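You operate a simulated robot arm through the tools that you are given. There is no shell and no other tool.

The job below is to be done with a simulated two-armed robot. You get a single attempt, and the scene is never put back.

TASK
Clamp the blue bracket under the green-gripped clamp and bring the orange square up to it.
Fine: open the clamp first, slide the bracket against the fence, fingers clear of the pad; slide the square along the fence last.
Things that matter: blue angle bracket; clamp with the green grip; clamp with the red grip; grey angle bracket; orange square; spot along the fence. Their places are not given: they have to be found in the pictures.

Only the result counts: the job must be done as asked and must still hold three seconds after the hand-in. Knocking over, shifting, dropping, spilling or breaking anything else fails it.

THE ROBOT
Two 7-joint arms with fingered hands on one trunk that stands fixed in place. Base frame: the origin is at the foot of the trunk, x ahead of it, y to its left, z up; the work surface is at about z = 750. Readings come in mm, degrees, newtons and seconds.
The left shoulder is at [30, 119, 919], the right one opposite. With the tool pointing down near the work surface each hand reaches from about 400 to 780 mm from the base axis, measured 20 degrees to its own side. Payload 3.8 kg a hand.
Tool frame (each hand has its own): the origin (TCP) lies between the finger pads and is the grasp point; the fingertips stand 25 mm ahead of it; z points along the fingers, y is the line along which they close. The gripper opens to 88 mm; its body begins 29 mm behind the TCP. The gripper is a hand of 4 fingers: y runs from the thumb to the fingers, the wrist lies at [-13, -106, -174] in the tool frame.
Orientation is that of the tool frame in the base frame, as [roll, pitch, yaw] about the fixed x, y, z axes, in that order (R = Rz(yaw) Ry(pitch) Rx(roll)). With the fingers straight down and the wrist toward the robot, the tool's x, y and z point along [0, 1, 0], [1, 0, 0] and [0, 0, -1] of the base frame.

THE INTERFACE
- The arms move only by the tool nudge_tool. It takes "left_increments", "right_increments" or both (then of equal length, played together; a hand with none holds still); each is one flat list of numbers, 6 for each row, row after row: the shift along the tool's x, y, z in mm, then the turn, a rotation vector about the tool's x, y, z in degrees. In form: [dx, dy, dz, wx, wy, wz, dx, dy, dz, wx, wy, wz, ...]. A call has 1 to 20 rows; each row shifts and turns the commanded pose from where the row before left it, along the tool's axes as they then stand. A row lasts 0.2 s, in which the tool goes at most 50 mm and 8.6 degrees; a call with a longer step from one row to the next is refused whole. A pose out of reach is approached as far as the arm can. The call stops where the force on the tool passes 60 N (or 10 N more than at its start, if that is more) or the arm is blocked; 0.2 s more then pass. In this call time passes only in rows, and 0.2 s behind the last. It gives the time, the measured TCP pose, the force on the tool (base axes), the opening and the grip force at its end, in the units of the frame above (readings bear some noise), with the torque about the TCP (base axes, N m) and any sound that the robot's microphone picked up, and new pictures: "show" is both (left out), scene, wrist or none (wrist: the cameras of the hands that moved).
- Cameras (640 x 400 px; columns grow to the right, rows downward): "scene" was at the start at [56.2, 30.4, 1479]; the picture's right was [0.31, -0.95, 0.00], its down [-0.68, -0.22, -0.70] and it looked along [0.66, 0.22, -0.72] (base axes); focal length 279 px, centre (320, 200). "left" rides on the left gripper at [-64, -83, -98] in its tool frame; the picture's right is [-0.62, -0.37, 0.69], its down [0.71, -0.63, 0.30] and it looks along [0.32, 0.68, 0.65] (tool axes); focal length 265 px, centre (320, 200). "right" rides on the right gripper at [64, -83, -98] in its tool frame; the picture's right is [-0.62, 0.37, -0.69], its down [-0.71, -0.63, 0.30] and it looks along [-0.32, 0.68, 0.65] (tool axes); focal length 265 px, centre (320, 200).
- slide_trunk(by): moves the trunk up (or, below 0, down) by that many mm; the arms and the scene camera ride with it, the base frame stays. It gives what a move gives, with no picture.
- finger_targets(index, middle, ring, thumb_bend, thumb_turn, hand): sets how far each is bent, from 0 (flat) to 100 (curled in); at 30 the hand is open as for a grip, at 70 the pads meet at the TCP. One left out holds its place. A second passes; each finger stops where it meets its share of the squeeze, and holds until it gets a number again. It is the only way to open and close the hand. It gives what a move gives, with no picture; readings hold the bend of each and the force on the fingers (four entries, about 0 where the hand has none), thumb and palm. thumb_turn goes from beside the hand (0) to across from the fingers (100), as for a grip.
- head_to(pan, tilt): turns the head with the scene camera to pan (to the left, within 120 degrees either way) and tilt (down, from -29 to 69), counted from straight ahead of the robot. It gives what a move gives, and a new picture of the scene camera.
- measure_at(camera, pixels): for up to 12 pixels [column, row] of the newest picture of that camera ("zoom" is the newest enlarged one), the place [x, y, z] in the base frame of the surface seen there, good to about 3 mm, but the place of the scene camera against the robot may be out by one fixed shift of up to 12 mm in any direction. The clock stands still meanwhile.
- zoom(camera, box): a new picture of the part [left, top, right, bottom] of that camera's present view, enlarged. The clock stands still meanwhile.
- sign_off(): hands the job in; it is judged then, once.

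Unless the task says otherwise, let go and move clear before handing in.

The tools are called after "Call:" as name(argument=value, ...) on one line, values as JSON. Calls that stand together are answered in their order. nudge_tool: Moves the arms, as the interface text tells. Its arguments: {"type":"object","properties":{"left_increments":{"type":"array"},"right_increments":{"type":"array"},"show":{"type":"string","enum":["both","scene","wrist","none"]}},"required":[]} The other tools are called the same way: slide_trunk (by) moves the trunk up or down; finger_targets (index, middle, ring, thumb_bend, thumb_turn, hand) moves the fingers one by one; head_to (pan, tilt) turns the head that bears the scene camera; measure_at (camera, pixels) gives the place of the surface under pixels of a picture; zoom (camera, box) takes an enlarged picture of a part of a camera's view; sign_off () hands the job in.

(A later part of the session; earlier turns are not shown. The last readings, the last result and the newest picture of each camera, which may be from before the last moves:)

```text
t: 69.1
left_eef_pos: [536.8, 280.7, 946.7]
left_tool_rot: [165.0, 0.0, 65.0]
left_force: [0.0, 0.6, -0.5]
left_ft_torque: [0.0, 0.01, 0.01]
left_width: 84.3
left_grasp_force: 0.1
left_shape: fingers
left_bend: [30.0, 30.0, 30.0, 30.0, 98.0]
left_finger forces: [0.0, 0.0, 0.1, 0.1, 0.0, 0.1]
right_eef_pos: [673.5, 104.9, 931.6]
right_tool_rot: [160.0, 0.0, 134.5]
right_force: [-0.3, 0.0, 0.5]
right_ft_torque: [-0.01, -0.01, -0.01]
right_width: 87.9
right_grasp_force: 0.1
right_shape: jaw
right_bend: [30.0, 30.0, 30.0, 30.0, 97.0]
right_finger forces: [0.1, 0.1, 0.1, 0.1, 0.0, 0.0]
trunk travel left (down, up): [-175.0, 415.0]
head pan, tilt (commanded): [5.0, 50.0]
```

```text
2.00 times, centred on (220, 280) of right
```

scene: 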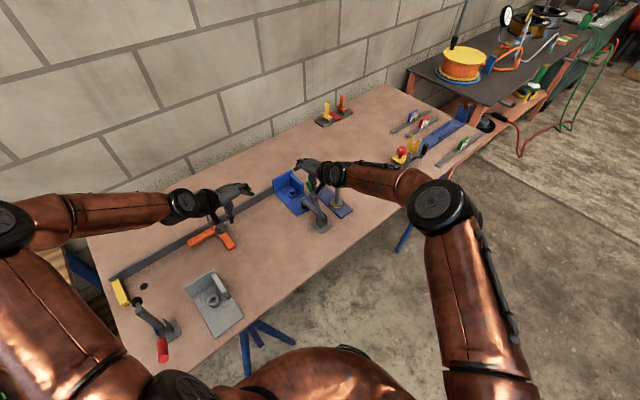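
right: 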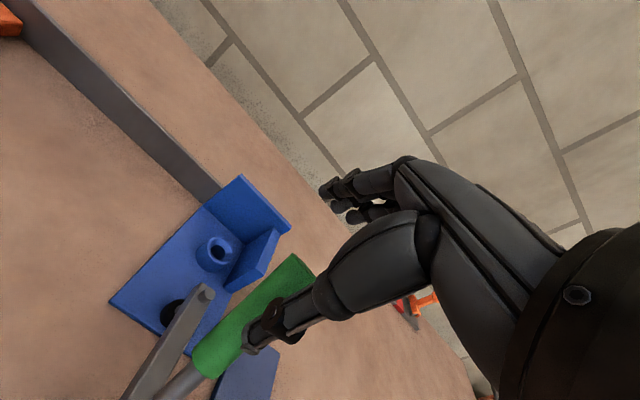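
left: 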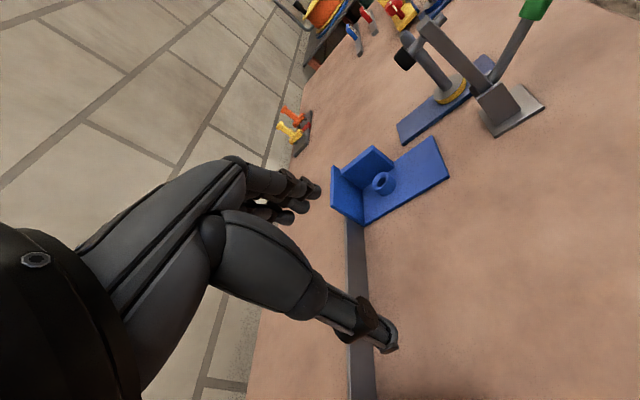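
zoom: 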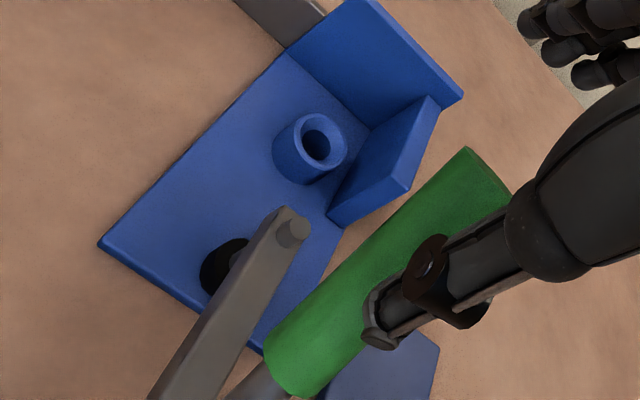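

No load yet and the lever hasn't changed, so the thumb isn't quite touching it. I'll continue forward in small steps until I feel it.

Call:
nudge_tool(right_increments=[0, 3.1, 3.2, 0, 0, 0, 0, 3.1, 3.2, 0, 0, 0], show="none")

Call:
nudge_tool(right_increments=[0, 3.1, 2, 0, 0, 0], show="wrist")

Call:
zoom(camera="left", box=[320, 0, 560, 200])

```text
t: 69.7
left_eef_pos: [536.8, 280.7, 946.6]
left_tool_rot: [165.0, 0.0, 65.0]
left_force: [0.5, -0.9, -0.3]
left_ft_torque: [0.01, -0.02, 0.01]
left_width: 84.5
left_grasp_force: 0.2
left_shape: fingers
left_bend: [30.0, 30.0, 30.0, 30.0, 98.0]
left_finger forces: [0.0, 0.0, 0.0, 0.0, 0.0, 0.1]
right_eef_pos: [679.1, 111.3, 929.0]
right_tool_rot: [160.0, 0.0, 134.6]
right_force: [0.0, -0.5, 0.9]
right_ft_torque: [-0.01, 0.01, -0.02]
right_width: 87.9
right_grasp_force: 0.1
right_shape: jaw
right_bend: [30.0, 30.0, 30.0, 29.0, 97.0]
right_finger forces: [0.1, 0.1, 0.1, 0.0, 0.8, 0.0]
trunk travel left (down, up): [-175.0, 415.0]
head pan, tilt (commanded): [5.0, 50.0]
```

```text
t: 70.1
left_eef_pos: [536.5, 280.7, 946.5]
left_tool_rot: [165.0, 0.0, 65.1]
left_force: [-0.4, -0.2, 0.3]
left_ft_torque: [0.06, 0.0, 0.03]
left_width: 84.7
left_grasp_force: 0.0
left_shape: fingers
left_bend: [30.0, 30.0, 30.0, 30.0, 98.0]
left_finger forces: [0.0, 0.0, 0.0, 0.0, 0.0, 0.0]
right_eef_pos: [682.1, 112.5, 927.1]
right_tool_rot: [160.0, 0.1, 134.6]
right_force: [-2.2, -1.2, 2.2]
right_ft_torque: [-0.12, 0.15, -0.03]
right_width: 87.6
right_grasp_force: 0.1
right_shape: jaw
right_bend: [30.0, 30.0, 30.0, 26.0, 97.0]
right_finger forces: [0.0, 0.1, 0.0, 0.0, 3.0, 0.0]
trunk travel left (down, up): [-175.0, 415.0]
head pan, tilt (commanded): [5.0, 50.0]
```

right: 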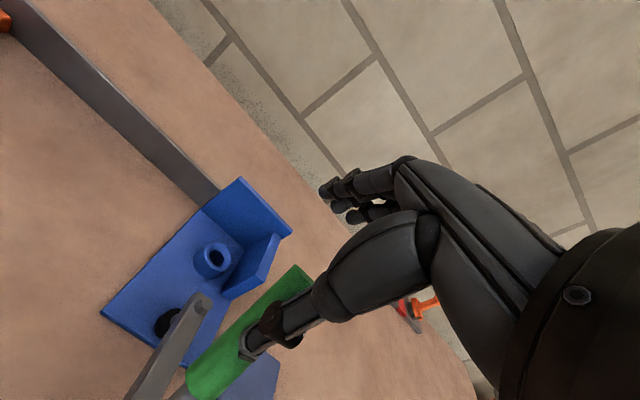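

```text
2.00 times, centred on (440, 100) of left
```

zoom: 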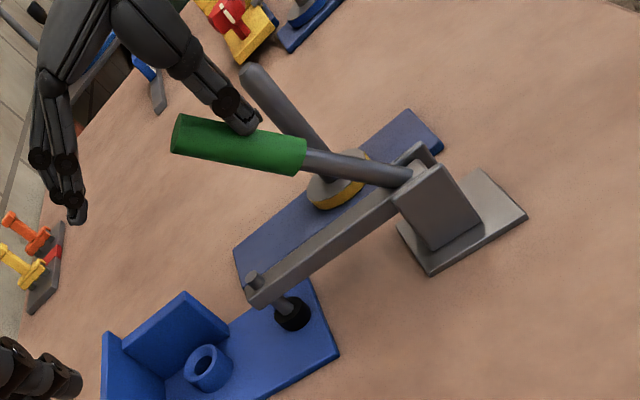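

The thumb now meets firm resistance at 3 N and the lever doesn't move, so the pad is bearing on the plate. I'll push a little harder, to around 10 N, to be sure it is locked, and compare the lever position.

Call:
nudge_tool(right_increments=[0, 3, 2, 0, 0, 0, 0, 3, 2, 0, 0, 0], show="wrist")

Call:
zoom(camera="left", box=[320, 0, 560, 200])

```text
t: 70.7
left_eef_pos: [536.2, 280.0, 947.4]
left_tool_rot: [165.0, 0.1, 65.0]
left_force: [-0.9, 0.1, -0.1]
left_ft_torque: [0.03, 0.0, -0.04]
left_width: 84.5
left_grasp_force: 0.2
left_shape: fingers
left_bend: [30.0, 30.0, 30.0, 30.0, 98.0]
left_finger forces: [0.0, 0.0, 0.0, 0.0, 0.1, 0.0]
right_eef_pos: [686.1, 118.5, 925.6]
right_tool_rot: [159.9, 0.1, 134.6]
right_force: [-4.8, -2.8, 7.4]
right_ft_torque: [-0.34, 0.44, -0.04]
right_width: 88.0
right_grasp_force: 0.1
right_shape: jaw
right_bend: [30.0, 30.0, 30.0, 20.0, 97.0]
right_finger forces: [0.0, 0.1, 0.0, 0.1, 8.4, 0.0]
trunk travel left (down, up): [-175.0, 415.0]
head pan, tilt (commanded): [5.0, 50.0]
```

right: 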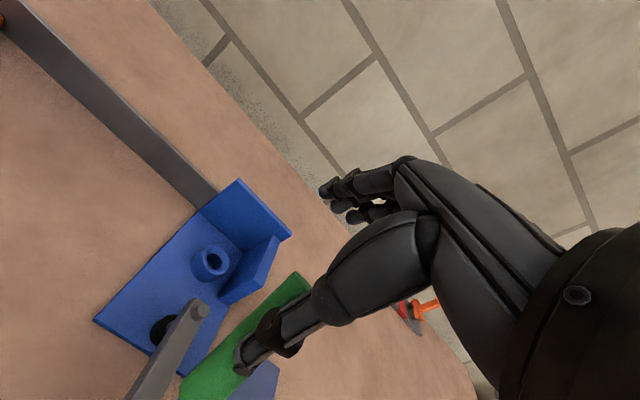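

```text
2.00 times, centred on (440, 100) of left
```

zoom: 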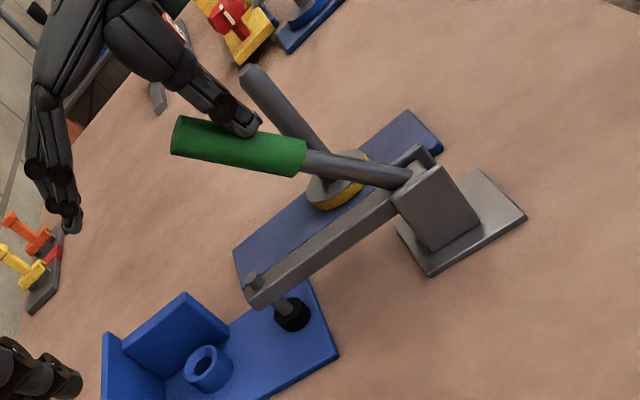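

With 8.4 N on the thumb the lever still doesn't move, so the clamp is fully closed on the plate. I'll back the right hand off, lift it straight up, and check that the clamp holds by itself.

Call:
nudge_tool(right_increments=[0, -6, -5, 0, 0, 0, 0, -6.4, -5, 0, 0, 0, 0, 10.3, -28.2, 0, 0, 0, 0, 10.3, -28.2, 0, 0, 0, 0, 10.3, -28.2, 0, 0, 0, 0, -28, -10, 5, 0, 0, 0, -30, -7, 5, 0, 0, 0, -32, -5, 5, 0, 0, 0, -35, -2, 5, 0, 0, 0, -35, 0, 0, 0, 0, 0, -35, 0, 0, 0, 0], show="both")

Call:
zoom(camera="scene", box=[240, 150, 360, 250])

Call:
zoom(camera="left", box=[320, 0, 560, 200])

```text
t: 73.1
left_eef_pos: [536.5, 279.3, 946.0]
left_tool_rot: [165.0, 0.0, 65.0]
left_force: [0.1, -0.4, -0.6]
left_ft_torque: [0.0, 0.01, -0.01]
left_width: 84.5
left_grasp_force: 0.0
left_shape: fingers
left_bend: [30.0, 30.0, 30.0, 30.0, 98.0]
left_finger forces: [0.1, 0.1, 0.0, 0.1, 0.0, 0.0]
right_eef_pos: [532.5, -30.3, 1017.1]
right_tool_rot: [180.0, 0.0, 134.6]
right_force: [-0.4, 0.5, 0.2]
right_ft_torque: [0.03, 0.01, 0.0]
right_width: 87.8
right_grasp_force: 0.0
right_shape: jaw
right_bend: [30.0, 30.0, 30.0, 30.0, 97.0]
right_finger forces: [0.0, 0.1, 0.0, 0.1, 0.1, 0.1]
trunk travel left (down, up): [-175.0, 415.0]
head pan, tilt (commanded): [5.0, 50.0]
```

scene: 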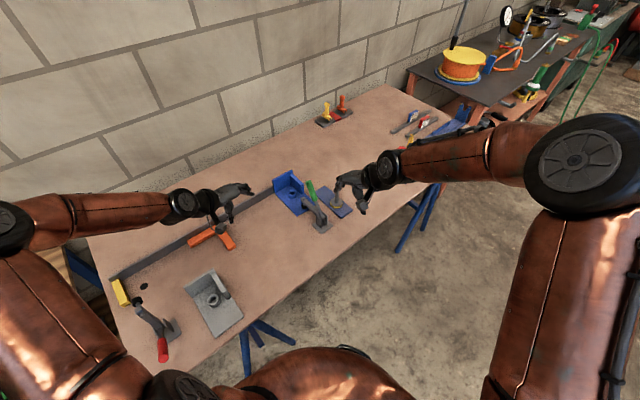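
right: 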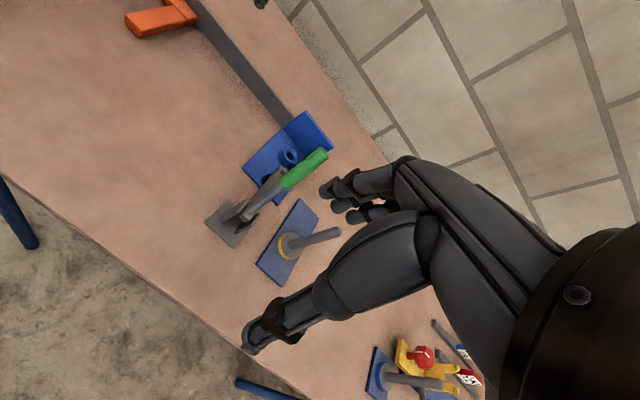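

```text
4.00 times, centred on (300, 200) of scene
```

zoom: 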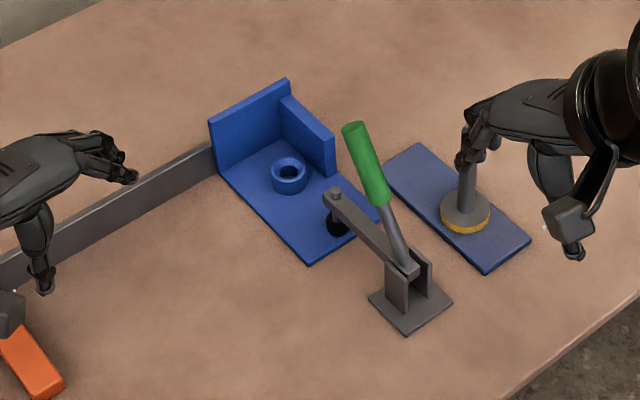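

```text
2.00 times, centred on (440, 100) of left
```

zoom: 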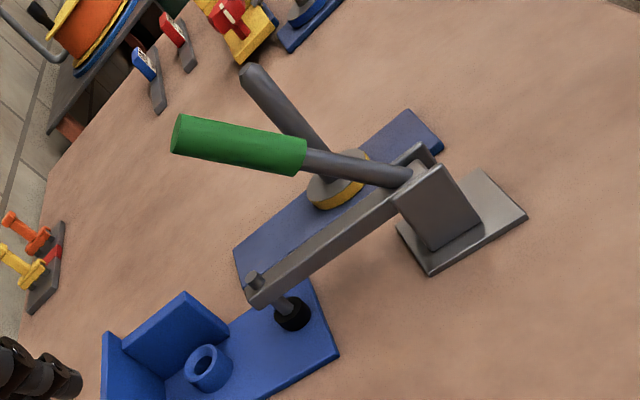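

The clamp stays closed by itself with its pad on the plate. I'll check the pad contact at high zoom.

Call:
zoom(camera="left", box=[396, 134, 460, 174])

Call:
measure_at(camera="zoom", pixels=[[300, 235], [300, 275], [330, 215], [360, 290], [250, 300], [200, 250], [420, 350], [340, 260]])

Call:
zoom(camera="scene", box=[300, 190, 348, 220])

```text
10.00 times, centred on (428, 154) of left
```

zoom: 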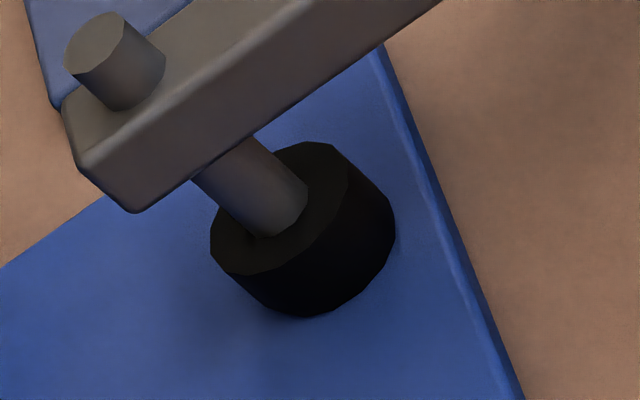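

```text
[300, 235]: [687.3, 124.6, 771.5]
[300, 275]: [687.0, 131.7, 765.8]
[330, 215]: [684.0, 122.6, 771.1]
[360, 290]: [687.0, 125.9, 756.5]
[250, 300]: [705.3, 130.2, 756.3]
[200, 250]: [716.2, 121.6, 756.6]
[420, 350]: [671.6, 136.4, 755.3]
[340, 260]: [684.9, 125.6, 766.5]
```

```text
13.33 times, centred on (324, 205) of scene
```

zoom: 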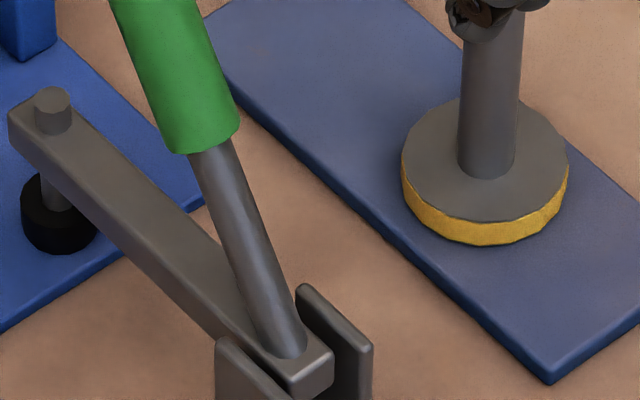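

The pad sits squarely on the plate, fully inside its front edge, and the clamp is locked. Now for the orange square: I'll move the right hand further away, and turn and move the left hand above the square with its finger row perpendicular to the fence.

Call:
nudge_tool(left_increments=[0, 0, 0, 7.5, 0, 0, 0, 0, 0, 7.5, 0, 0, 0, 0, 0, 0, 0, 6.8, 0, 0, 0, 0, 0, 6.8, 0, 0, 0, 0, 0, 6.8, 10, -25, 0, 0, 0, 0, 12, -25, 0, 0, 0, 0, 12, -25, 0, 0, 0, 0, 12, -25, 0, 0, 0, 0, 12, -25, 0, 0, 0, 0, 12, -22, 0, 0, 0, 0], right_increments=[0, -30, 0, 0, 0, 0, 0, -30, 0, 0, 0, 0, 0, -30, -10, 0, 0, 0, 0, -30, -20, 0, 0, 0, 0, 0, 0, 0, 0, 0, 0, 0, 0, 0, 0, 0, 0, 0, 0, 0, 0, 0, 0, 0, 0, 0, 0, 0, 0, 0, 0, 0, 0, 0, 0, 0, 0, 0, 0, 0, 0, 0, 0, 0, 0, 0], show="both")

Call:
zoom(camera="scene", box=[140, 170, 300, 280])

```text
t: 75.5
left_eef_pos: [485.2, 434.8, 947.8]
left_tool_rot: [179.9, 0.0, 44.5]
left_force: [-0.2, -0.2, 0.4]
left_ft_torque: [0.06, 0.02, -0.02]
left_width: 84.6
left_grasp_force: 0.1
left_shape: fingers
left_bend: [30.0, 30.0, 30.0, 30.0, 98.0]
left_finger forces: [0.0, 0.0, 0.0, 0.0, 0.0, 0.1]
right_eef_pos: [448.2, -115.1, 1045.9]
right_tool_rot: [-179.9, 0.0, 134.6]
right_force: [0.5, 0.4, 0.2]
right_ft_torque: [0.01, 0.0, 0.01]
right_width: 88.1
right_grasp_force: 0.0
right_shape: jaw
right_bend: [30.0, 30.0, 30.0, 30.0, 97.0]
right_finger forces: [0.1, 0.0, 0.1, 0.1, 0.1, 0.0]
trunk travel left (down, up): [-175.0, 415.0]
head pan, tilt (commanded): [5.0, 50.0]
```

scene: 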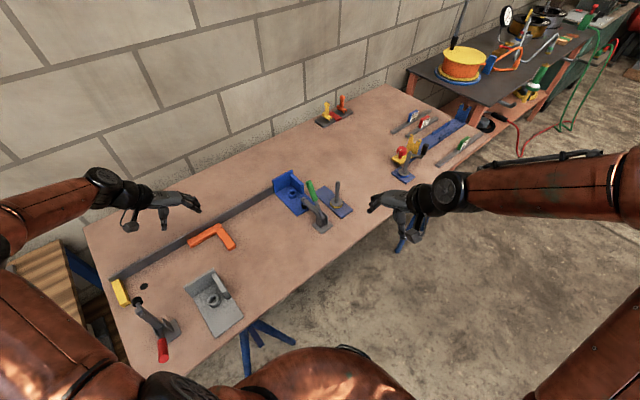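
right: 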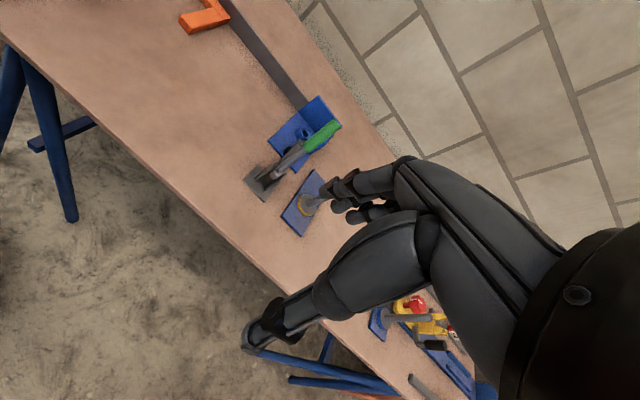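
left: 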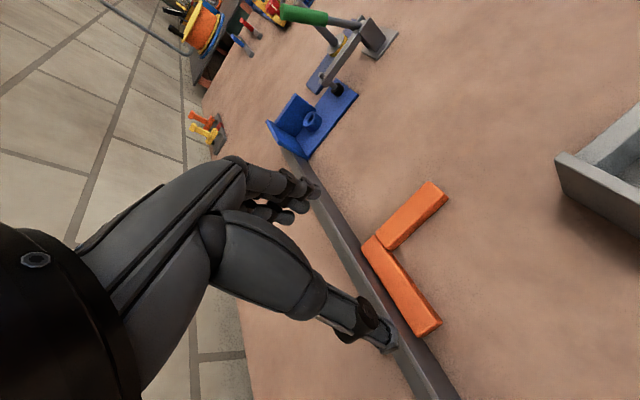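

```text
3.64 times, centred on (220, 225) of scene
```

zoom: 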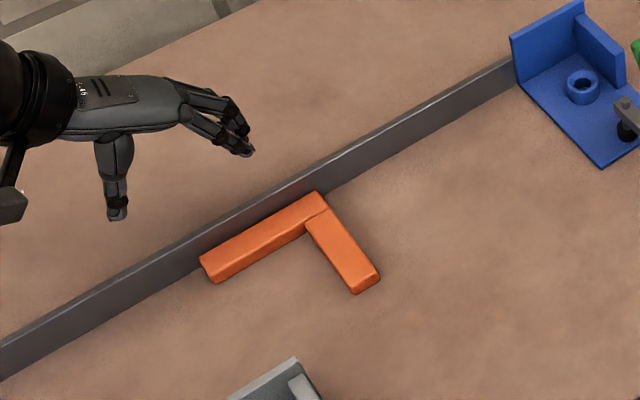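

The left hand is above the square with the whole square in view. I'll measure its corners and inner faces precisely.

Call:
zoom(camera="left", box=[340, 160, 480, 350])

Call:
measure_at(camera="left", pixels=[[364, 244], [374, 237], [384, 250], [430, 184], [446, 199], [441, 322], [417, 333], [389, 248], [405, 275], [385, 280], [365, 255], [370, 215]])

```text
2.11 times, centred on (410, 255) of left
```

zoom: 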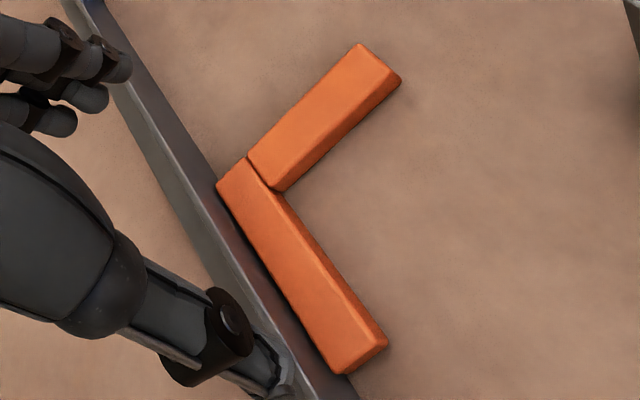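

```text
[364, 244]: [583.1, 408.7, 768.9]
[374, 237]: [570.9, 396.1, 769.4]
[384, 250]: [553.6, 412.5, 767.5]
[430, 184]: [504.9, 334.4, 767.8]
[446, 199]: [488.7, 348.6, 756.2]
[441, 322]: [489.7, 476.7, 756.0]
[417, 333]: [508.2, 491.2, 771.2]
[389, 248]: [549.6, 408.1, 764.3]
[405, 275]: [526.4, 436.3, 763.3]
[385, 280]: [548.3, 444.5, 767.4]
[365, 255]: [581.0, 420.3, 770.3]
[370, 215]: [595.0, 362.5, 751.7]
```

The square's inner corner is at s≈95, d≈683, its outer face at s≈119, and the long leg lies along the fence. I'll tilt the hand slightly for reach, descend with the ring finger near that inner corner, and stop above the table to look.

Call:
nudge_tool(left_increments=[-5, -3, 0, 0, 5, 0, 0, 0, 0, 0, 5, 0, -4.3, 0, 24.6, 0, 0, 0, -4.3, 0, 24.6, 0, 0, 0, -4.3, 0, 24.6, 0, 0, 0, -4.3, 0, 24.6, 0, 0, 0, -4.3, 0, 24.6, 0, 0, 0, -3, 0, 17, 0, 0, 0], show="both")

Call:
zoom(camera="left", box=[230, 130, 510, 330])

```text
t: 77.3
left_eef_pos: [478.2, 432.3, 802.5]
left_tool_rot: [-179.9, -10.0, 44.6]
left_force: [-0.1, 0.7, -0.5]
left_ft_torque: [-0.03, -0.02, 0.01]
left_width: 84.4
left_grasp_force: 0.0
left_shape: fingers
left_bend: [30.0, 30.0, 30.0, 30.0, 98.0]
left_finger forces: [0.1, 0.0, 0.0, 0.0, 0.1, 0.0]
right_eef_pos: [448.7, -115.9, 1046.1]
right_tool_rot: [179.9, 0.1, 134.6]
right_force: [0.8, 0.1, 0.1]
right_ft_torque: [0.03, 0.03, 0.01]
right_width: 87.9
right_grasp_force: 0.0
right_shape: jaw
right_bend: [30.0, 30.0, 30.0, 30.0, 97.0]
right_finger forces: [0.0, 0.1, 0.0, 0.0, 0.1, 0.0]
trunk travel left (down, up): [-175.0, 415.0]
head pan, tilt (commanded): [5.0, 50.0]
```

scene: 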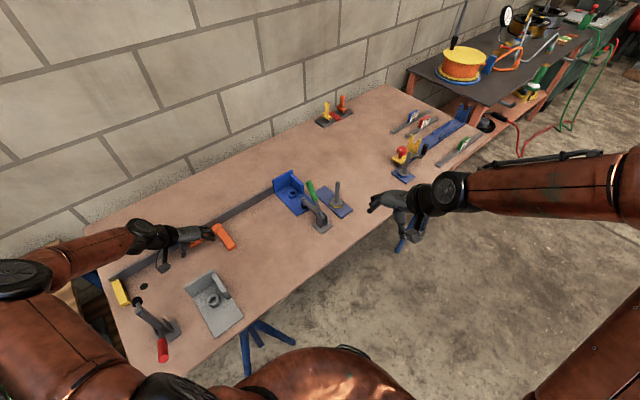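
left: 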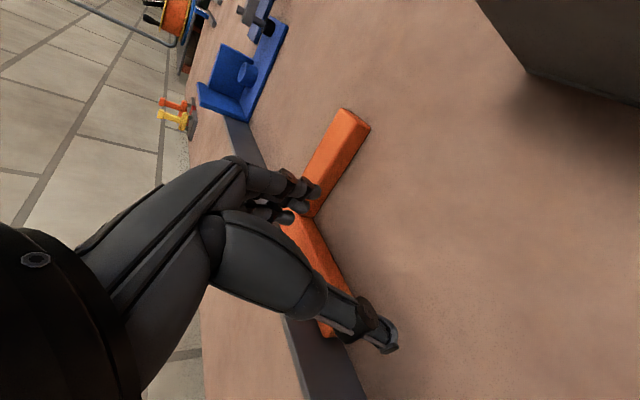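

```text
2.00 times, centred on (370, 230) of left
```

zoom: 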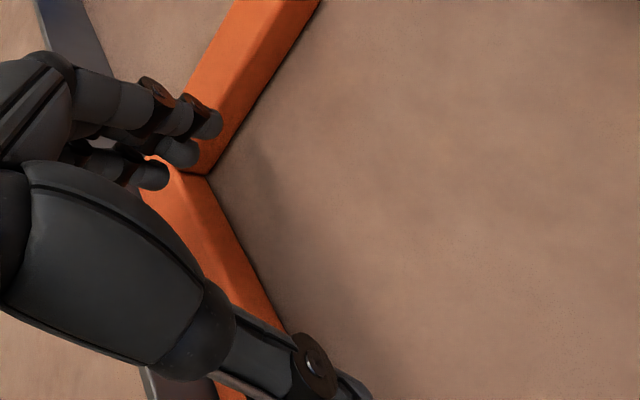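

The fingers hang just above the square by its inner corner. Before the last descent I'll check how close my forearm and camera are to the red clamp and grey bracket.

Call:
measure_at(camera="scene", pixels=[[150, 238], [120, 245], [90, 255], [60, 268], [30, 275], [165, 262], [140, 302], [161, 340], [212, 275], [225, 280]])

Call:
zoom(camera="scene", box=[80, 190, 260, 360])

```text
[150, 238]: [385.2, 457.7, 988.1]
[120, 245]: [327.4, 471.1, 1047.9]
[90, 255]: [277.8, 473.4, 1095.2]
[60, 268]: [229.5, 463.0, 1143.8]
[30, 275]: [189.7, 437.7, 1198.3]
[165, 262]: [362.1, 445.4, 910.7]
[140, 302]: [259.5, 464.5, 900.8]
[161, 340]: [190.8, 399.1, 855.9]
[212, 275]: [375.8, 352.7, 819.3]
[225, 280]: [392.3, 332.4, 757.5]
```

```text
2.35 times, centred on (170, 275) of scene
```

zoom: 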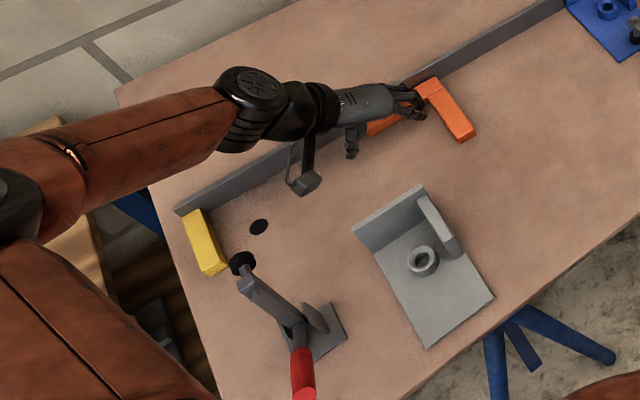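

The forearm clears the red clamp by about 80 mm and the camera is well away from the grey bracket. I'll descend the last 20 mm and ease the fingers against the square's perpendicular leg.

Call:
nudge_tool(left_increments=[-1.75, 0, 9.85, 0, 0, 0, -1.75, 0, 9.85, 0, 0, 0, 0, 5, 0, 0, 0, 0, 0, 5, 0, 0, 0, 0], show="wrist")

Call:
zoom(camera="left", box=[230, 80, 430, 280])

```text
t: 78.3
left_eef_pos: [484.2, 424.1, 784.3]
left_tool_rot: [180.0, -10.0, 44.5]
left_force: [-0.1, 1.2, -0.2]
left_ft_torque: [0.02, 0.01, -0.03]
left_width: 84.5
left_grasp_force: 0.0
left_shape: fingers
left_bend: [30.0, 30.0, 30.0, 30.0, 98.0]
left_finger forces: [0.0, 0.0, 0.1, 0.0, 0.0, 0.1]
right_eef_pos: [449.1, -114.3, 1045.4]
right_tool_rot: [180.0, -0.1, 134.6]
right_force: [0.7, 0.0, 0.6]
right_ft_torque: [-0.01, 0.0, 0.01]
right_width: 87.8
right_grasp_force: 0.1
right_shape: jaw
right_bend: [30.0, 30.0, 30.0, 30.0, 97.0]
right_finger forces: [0.0, 0.0, 0.1, 0.0, 0.0, 0.0]
trunk travel left (down, up): [-175.0, 415.0]
head pan, tilt (commanded): [5.0, 50.0]
```

left: 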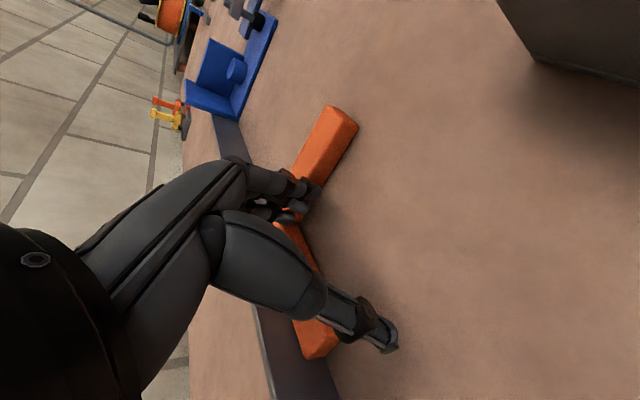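

```text
2.00 times, centred on (330, 180) of left
```

zoom: 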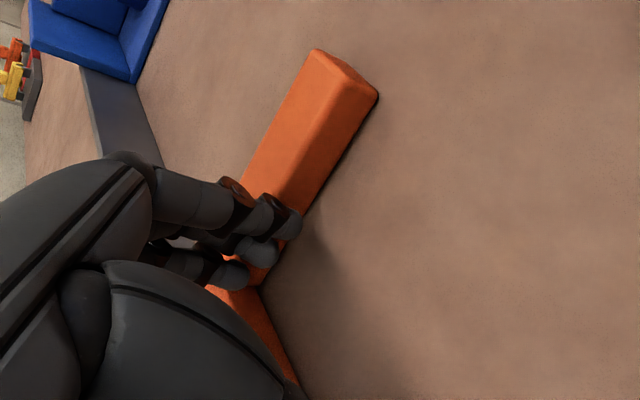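

The fingertips are level with the square beside its inner corner, with no contact yet. I'll advance along the fence in small steps until the leg is felt, then keep going a little.

Call:
nudge_tool(left_increments=[0, 4, 2, 0, 0, 0, 0, 4, 0, 0, 0, 0, 0, 4, 0, 0, 0, 0, 0, 4, 0, 0, 0, 0], show="wrist")

Call:
zoom(camera="left", box=[230, 80, 430, 280])

```text
t: 79.3
left_eef_pos: [495.5, 412.7, 782.0]
left_tool_rot: [-180.0, -9.9, 44.6]
left_force: [-0.5, 0.4, 0.9]
left_ft_torque: [-0.03, -0.01, 0.02]
left_width: 84.3
left_grasp_force: 0.4
left_shape: fingers
left_bend: [30.0, 31.0, 30.0, 30.0, 98.0]
left_finger forces: [0.0, 1.3, 0.4, 0.0, 0.0, 0.0]
right_eef_pos: [448.3, -115.3, 1045.6]
right_tool_rot: [-180.0, 0.1, 134.6]
right_force: [0.1, -0.8, 0.3]
right_ft_torque: [0.01, 0.0, 0.02]
right_width: 88.0
right_grasp_force: 0.1
right_shape: jaw
right_bend: [30.0, 30.0, 30.0, 30.0, 97.0]
right_finger forces: [0.1, 0.0, 0.0, 0.1, 0.1, 0.1]
trunk travel left (down, up): [-175.0, 415.0]
head pan, tilt (commanded): [5.0, 50.0]
```

left: 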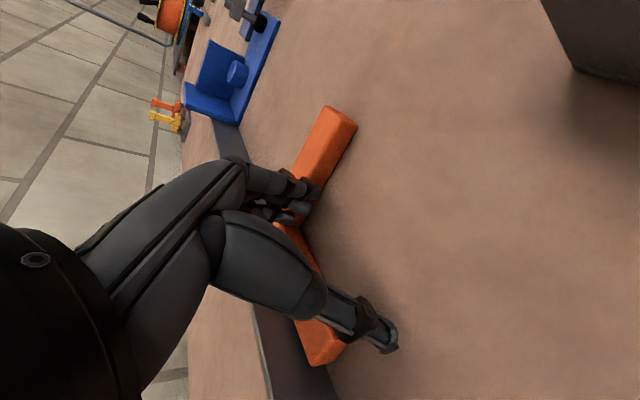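

```text
2.00 times, centred on (330, 180) of left
```

zoom: 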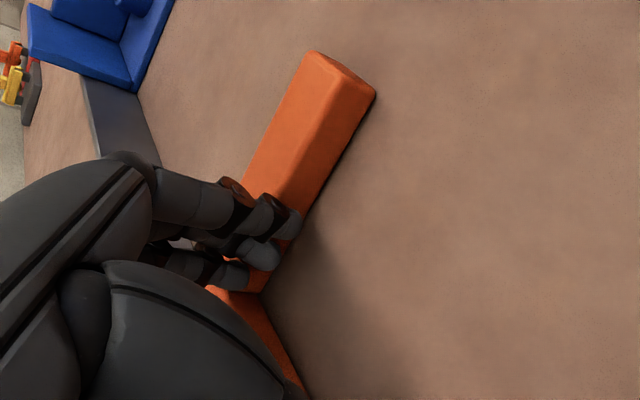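

The middle and ring fingers are on the leg at 1.3 N and 0.4 N. I'll shift the row about 9 mm toward the fence, so it pushes through the square's balance point and nests in the inner corner, then slide about 40 mm.

Call:
nudge_tool(left_increments=[0, -3, 0, 0, 0, 0, 8.9, 0, 1.6, 0, 0, 0, 0, 5, 0, 0, 0, 0, 0, 8, 0, 0, 0, 0, 0, 8, 0, 0, 0, 0, 0, 8, 0, 0, 0, 0, 0, 8, 0, 0, 0, 0], show="both")

Call:
zoom(camera="left", box=[200, 60, 440, 380])

Call:
zoom(camera="scene", box=[160, 160, 320, 270])

```text
t: 80.9
left_eef_pos: [527.1, 395.1, 783.4]
left_tool_rot: [-180.0, -10.0, 44.5]
left_force: [-0.2, 0.6, 0.3]
left_ft_torque: [-0.05, -0.06, -0.03]
left_width: 84.6
left_grasp_force: 1.3
left_shape: fingers
left_bend: [30.0, 31.0, 30.0, 30.0, 98.0]
left_finger forces: [0.0, 1.2, 0.5, 0.1, 0.1, 0.0]
right_eef_pos: [449.5, -114.7, 1045.8]
right_tool_rot: [180.0, 0.0, 134.6]
right_force: [0.3, 0.5, -0.2]
right_ft_torque: [0.0, 0.01, 0.01]
right_width: 88.0
right_grasp_force: 0.1
right_shape: jaw
right_bend: [30.0, 30.0, 30.0, 30.0, 97.0]
right_finger forces: [0.0, 0.0, 0.0, 0.1, 0.0, 0.0]
trunk travel left (down, up): [-175.0, 415.0]
head pan, tilt (commanded): [5.0, 50.0]
```

scene: 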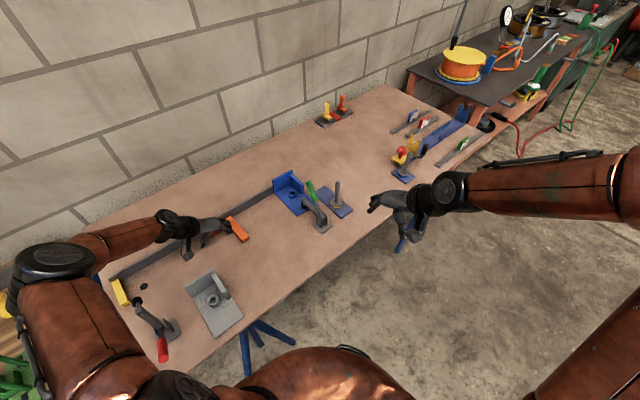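
left: 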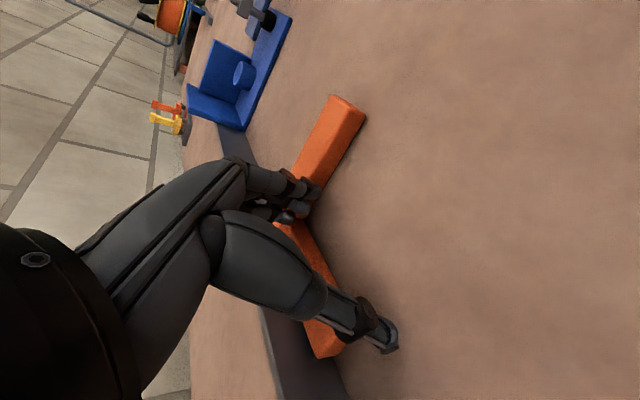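

```text
1.25 times, centred on (320, 220) of left
```

zoom: 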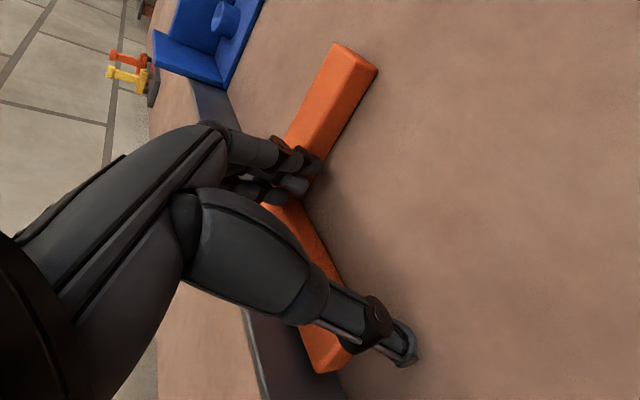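

```text
3.64 times, centred on (240, 215) of scene
```

zoom: 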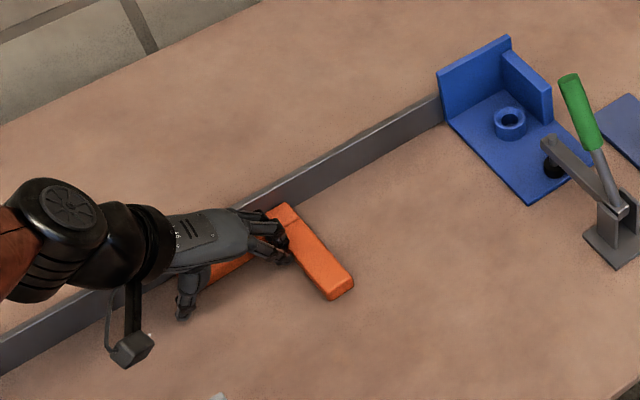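

The square is sliding along with the fingers at light force. I'll measure whether it stays square to the fence.

Call:
measure_at(camera="left", pixels=[[335, 98], [362, 110], [366, 116], [310, 150], [345, 150], [319, 352], [343, 345], [296, 178], [330, 270], [340, 290]])

```text
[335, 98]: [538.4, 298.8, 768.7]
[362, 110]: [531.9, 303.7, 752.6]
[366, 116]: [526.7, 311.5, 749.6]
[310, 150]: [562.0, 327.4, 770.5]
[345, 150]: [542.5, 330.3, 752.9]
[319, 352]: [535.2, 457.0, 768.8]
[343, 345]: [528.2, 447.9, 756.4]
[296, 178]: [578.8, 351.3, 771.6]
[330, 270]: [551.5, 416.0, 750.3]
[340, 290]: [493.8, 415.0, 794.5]
```

The square has turned a few degrees because this push acts a bit in front of its balance line. Pushing on the long leg's left end, angled into the fence, should keep the leg flat on the fence, so I'll lift off and reposition there.

Call:
nudge_tool(left_increments=[0, -8, 0, 0, 0, 0, 0, -7, 0, 0, 0, 0, 3.5, 0, -20, 0, 0, 0, 3.5, 0, -20, 0, 0, 0, 0, 0, -5, 0, -5, 0, 0, 0, 0, 0, -5, 0, 0, 0, 0, 0, 0, -6.8, 0, 0, 0, 0, 0, -6.8, 0, 0, 0, 0, 0, -6.8, 9.7, -17.4, 0, 0, 0, 0, 9.7, -17.4, 0, 0, 0, 0, 9.7, -17.4, 0, 0, 0, 0, 9.7, -17.4, 0, 0, 0, 0], show="both")

Call:
zoom(camera="left", box=[220, 40, 460, 300])

```text
t: 83.7
left_eef_pos: [469.3, 469.5, 827.4]
left_tool_rot: [180.0, 0.0, 65.0]
left_force: [0.3, -1.6, 0.3]
left_ft_torque: [-0.04, 0.02, 0.02]
left_width: 84.3
left_grasp_force: 0.1
left_shape: fingers
left_bend: [30.0, 30.0, 30.0, 30.0, 98.0]
left_finger forces: [0.0, 0.0, 0.1, 0.1, 0.1, 0.0]
right_eef_pos: [448.5, -113.1, 1045.6]
right_tool_rot: [180.0, 0.0, 134.6]
right_force: [0.4, -0.5, 0.1]
right_ft_torque: [0.01, -0.01, 0.01]
right_width: 87.9
right_grasp_force: 0.1
right_shape: jaw
right_bend: [30.0, 30.0, 30.0, 30.0, 97.0]
right_finger forces: [0.0, 0.0, 0.0, 0.0, 0.1, 0.0]
trunk travel left (down, up): [-175.0, 415.0]
head pan, tilt (commanded): [5.0, 50.0]
```

scene: 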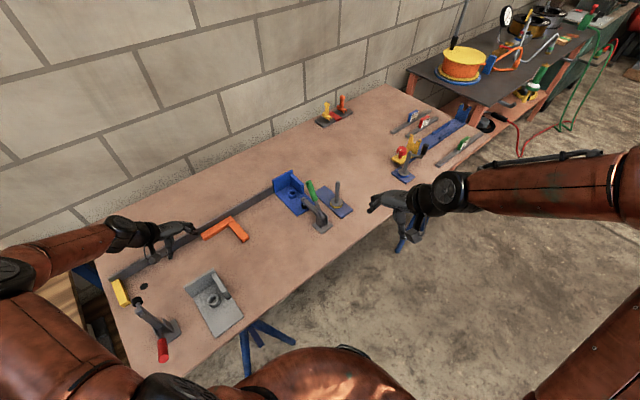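
left: 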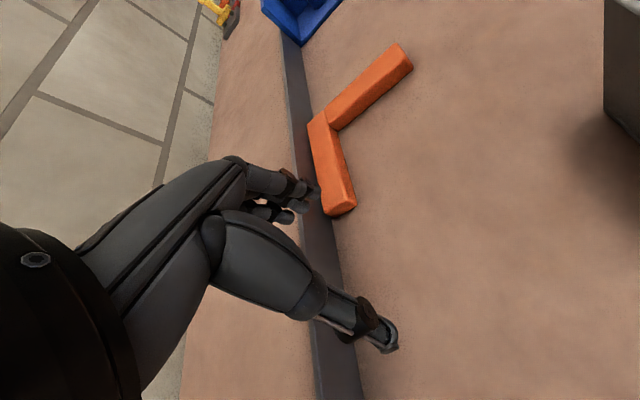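

```text
1.54 times, centred on (340, 170) of left
```

zoom: 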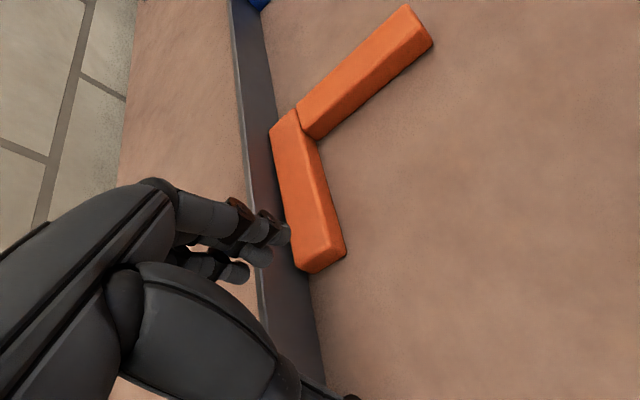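

I'll measure the square from this clear view before touching its left end.

Call:
measure_at(camera="left", pixels=[[310, 124], [323, 112], [399, 46], [411, 66], [330, 131], [353, 205], [328, 212], [340, 165], [318, 165], [332, 102], [300, 130], [322, 240]])

```text
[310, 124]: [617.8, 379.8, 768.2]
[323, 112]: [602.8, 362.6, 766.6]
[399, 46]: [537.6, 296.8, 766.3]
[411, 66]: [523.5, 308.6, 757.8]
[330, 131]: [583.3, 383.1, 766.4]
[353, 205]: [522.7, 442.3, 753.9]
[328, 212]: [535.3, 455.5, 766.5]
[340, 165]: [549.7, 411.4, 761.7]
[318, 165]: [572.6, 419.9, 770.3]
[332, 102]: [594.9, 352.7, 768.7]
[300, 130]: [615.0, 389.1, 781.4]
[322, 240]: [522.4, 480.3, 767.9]
```

The square is nearly true with its outer face at s≈166, so 189 mm remain. I'll shift the hand 6 mm away from the fence for finger clearance and descend beside the long leg's left end.

Call:
nudge_tool(left_increments=[-6.5, -4, 0, 0, 0, 0, 0, 0, 20, 0, 0, 0, 0, 0, 20, 0, 0, 0, 0, 0, 5, 0, 0, 0], show="wrist")

Call:
zoom(camera="left", box=[220, 40, 440, 260])

```text
t: 84.7
left_eef_pos: [462.3, 466.3, 781.7]
left_tool_rot: [180.0, 0.0, 65.1]
left_force: [-0.9, -0.4, -0.8]
left_ft_torque: [-0.04, -0.01, -0.02]
left_width: 84.5
left_grasp_force: 0.0
left_shape: fingers
left_bend: [30.0, 30.0, 30.0, 30.0, 98.0]
left_finger forces: [0.0, 0.0, 0.1, 0.0, 0.0, 0.1]
right_eef_pos: [449.5, -115.3, 1044.8]
right_tool_rot: [180.0, -0.1, 134.6]
right_force: [1.0, -0.7, 0.1]
right_ft_torque: [0.02, 0.04, 0.01]
right_width: 87.8
right_grasp_force: 0.0
right_shape: jaw
right_bend: [30.0, 30.0, 30.0, 30.0, 97.0]
right_finger forces: [0.0, 0.0, 0.0, 0.0, 0.0, 0.0]
trunk travel left (down, up): [-175.0, 415.0]
head pan, tilt (commanded): [5.0, 50.0]
```

left: 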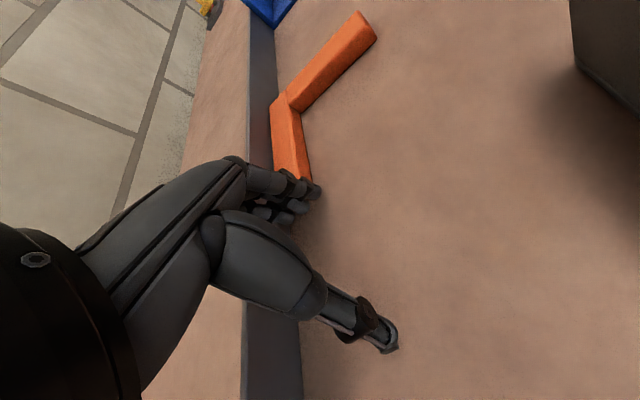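

```text
1.82 times, centred on (330, 150) of left
```

zoom: 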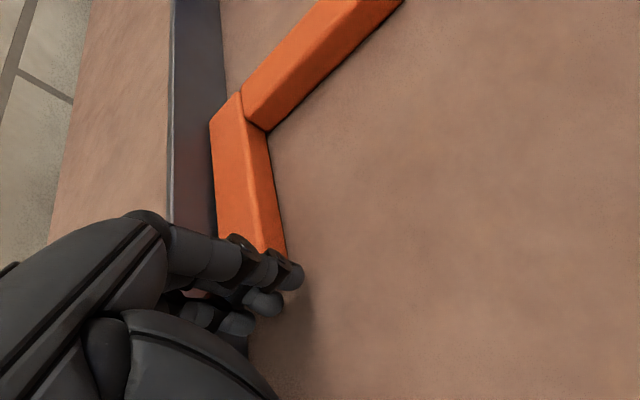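

The fingers are lined up with the leg's left end. I'll start pushing along the fence in 8 mm steps and check after 40 mm.

Call:
nudge_tool(left_increments=[-2.1, 5.6, 0, 0, 0, 0, -2.8, 7.5, 0, 0, 0, 0, -2.8, 7.5, 0, 0, 0, 0, -2.8, 7.5, 0, 0, 0, 0, -2.8, 7.5, 0, 0, 0, 0, -2.8, 7.5, 0, 0, 0, 0], show="wrist")

Call:
zoom(camera="left", box=[220, 0, 440, 220])

Call:
zoom(camera="scene", box=[160, 160, 320, 270])

```text
t: 86.1
left_eef_pos: [495.0, 433.1, 784.6]
left_tool_rot: [-179.9, -0.1, 65.1]
left_force: [-0.6, 0.8, 0.7]
left_ft_torque: [-0.02, -0.02, 0.0]
left_width: 84.4
left_grasp_force: 0.6
left_shape: fingers
left_bend: [30.0, 31.0, 30.0, 30.0, 98.0]
left_finger forces: [0.0, 0.9, 0.0, 0.0, 0.0, 0.0]
right_eef_pos: [449.9, -114.7, 1045.6]
right_tool_rot: [180.0, 0.1, 134.5]
right_force: [0.5, 1.0, 0.3]
right_ft_torque: [-0.03, -0.01, -0.02]
right_width: 87.8
right_grasp_force: 0.1
right_shape: jaw
right_bend: [30.0, 30.0, 30.0, 30.0, 97.0]
right_finger forces: [0.0, 0.0, 0.0, 0.0, 0.1, 0.1]
trunk travel left (down, up): [-175.0, 415.0]
head pan, tilt (commanded): [5.0, 50.0]
```

left: 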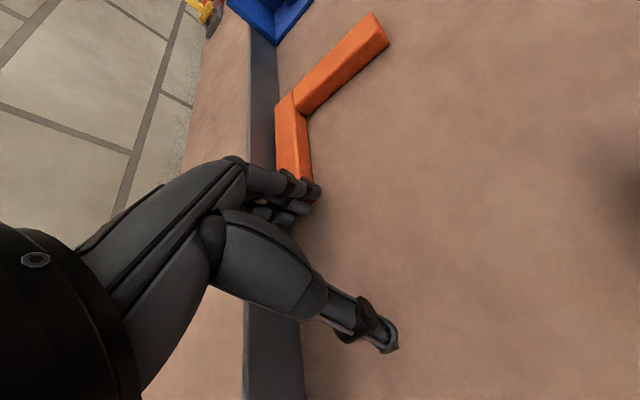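

```text
1.82 times, centred on (330, 110) of left
```

zoom: 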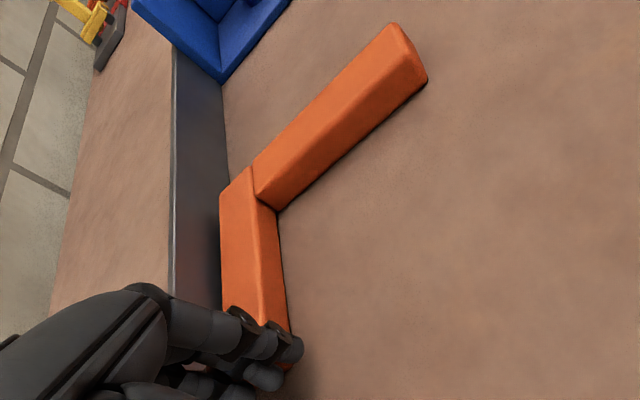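

```text
3.64 times, centred on (240, 215) of scene
```

zoom: 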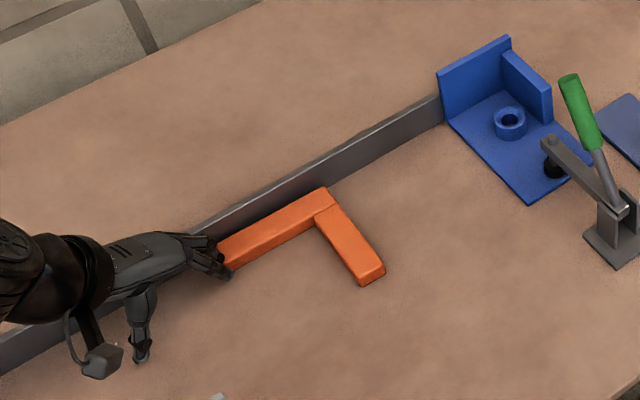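

The square slides along the fence at about 1 N and looks square. I'll measure it, including the gap to the bracket.

Call:
measure_at(camera="left", pixels=[[278, 108], [294, 94], [374, 15], [388, 38], [303, 113], [300, 175], [281, 165], [335, 55], [268, 43], [313, 175]])

Call:
measure_at(camera="scene", pixels=[[242, 208], [254, 236], [247, 239], [230, 216], [206, 228], [273, 195], [306, 214]])

```text
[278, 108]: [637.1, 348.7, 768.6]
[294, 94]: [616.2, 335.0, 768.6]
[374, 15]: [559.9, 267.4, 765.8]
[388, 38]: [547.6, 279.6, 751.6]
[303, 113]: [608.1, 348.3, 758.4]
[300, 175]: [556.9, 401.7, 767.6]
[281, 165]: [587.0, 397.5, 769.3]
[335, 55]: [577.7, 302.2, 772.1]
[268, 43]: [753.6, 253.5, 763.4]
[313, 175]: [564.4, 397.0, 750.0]
```

```text
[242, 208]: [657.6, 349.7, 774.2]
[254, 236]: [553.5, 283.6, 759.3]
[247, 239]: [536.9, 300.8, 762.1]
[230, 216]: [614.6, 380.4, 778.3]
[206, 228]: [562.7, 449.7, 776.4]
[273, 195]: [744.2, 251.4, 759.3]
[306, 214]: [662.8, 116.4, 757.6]
```

The square drifted about 5 mm off the fence while sliding. I'll keep pushing along but with a slight lean toward the fence to bring it back.

Call:
nudge_tool(left_increments=[-1.4, 8, 0, 0, 0, 0, -1.4, 8, 0, 0, 0, 0, -1.4, 8, 0, 0, 0, 0, -1.9, 7.8, 0, 0, 0, 0, -1.9, 7.8, 0, 0, 0, 0], show="wrist")

Call:
zoom(camera="left", box=[220, 0, 440, 220])

Call:
zoom(camera="scene", box=[180, 170, 300, 250])

```text
t: 87.3
left_eef_pos: [527.0, 408.4, 782.0]
left_tool_rot: [-179.9, 0.1, 65.0]
left_force: [-1.5, 0.7, 1.0]
left_ft_torque: [0.01, 0.01, 0.03]
left_width: 84.3
left_grasp_force: 0.7
left_shape: fingers
left_bend: [30.0, 31.0, 30.0, 30.0, 98.0]
left_finger forces: [0.1, 1.3, 0.0, 0.1, 0.0, 0.0]
right_eef_pos: [448.3, -113.8, 1046.0]
right_tool_rot: [180.0, 0.0, 134.6]
right_force: [-0.4, -0.3, -0.3]
right_ft_torque: [0.0, -0.04, -0.02]
right_width: 87.9
right_grasp_force: 0.0
right_shape: jaw
right_bend: [30.0, 30.0, 30.0, 30.0, 97.0]
right_finger forces: [0.0, 0.0, 0.1, 0.1, 0.0, 0.1]
trunk travel left (down, up): [-175.0, 415.0]
head pan, tilt (commanded): [5.0, 50.0]
```

left: 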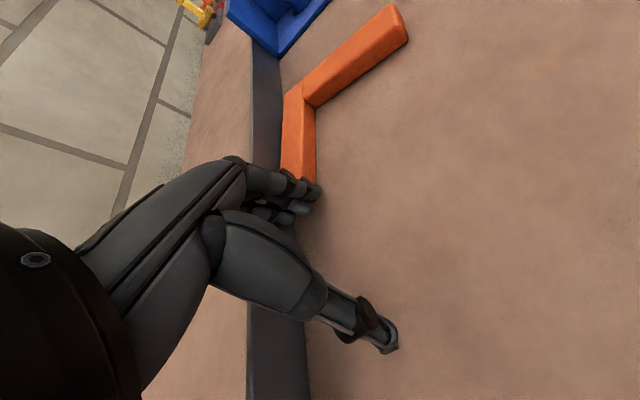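

```text
1.82 times, centred on (330, 110) of left
```

zoom: 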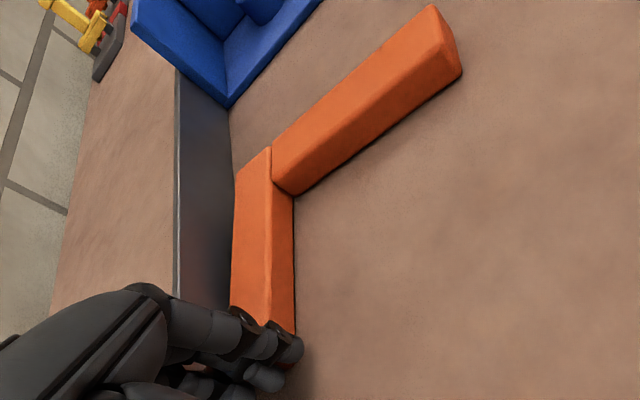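

```text
5.00 times, centred on (240, 210) of scene
```

zoom: 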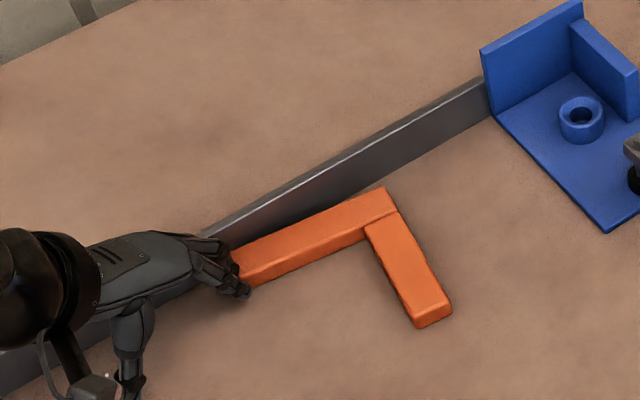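

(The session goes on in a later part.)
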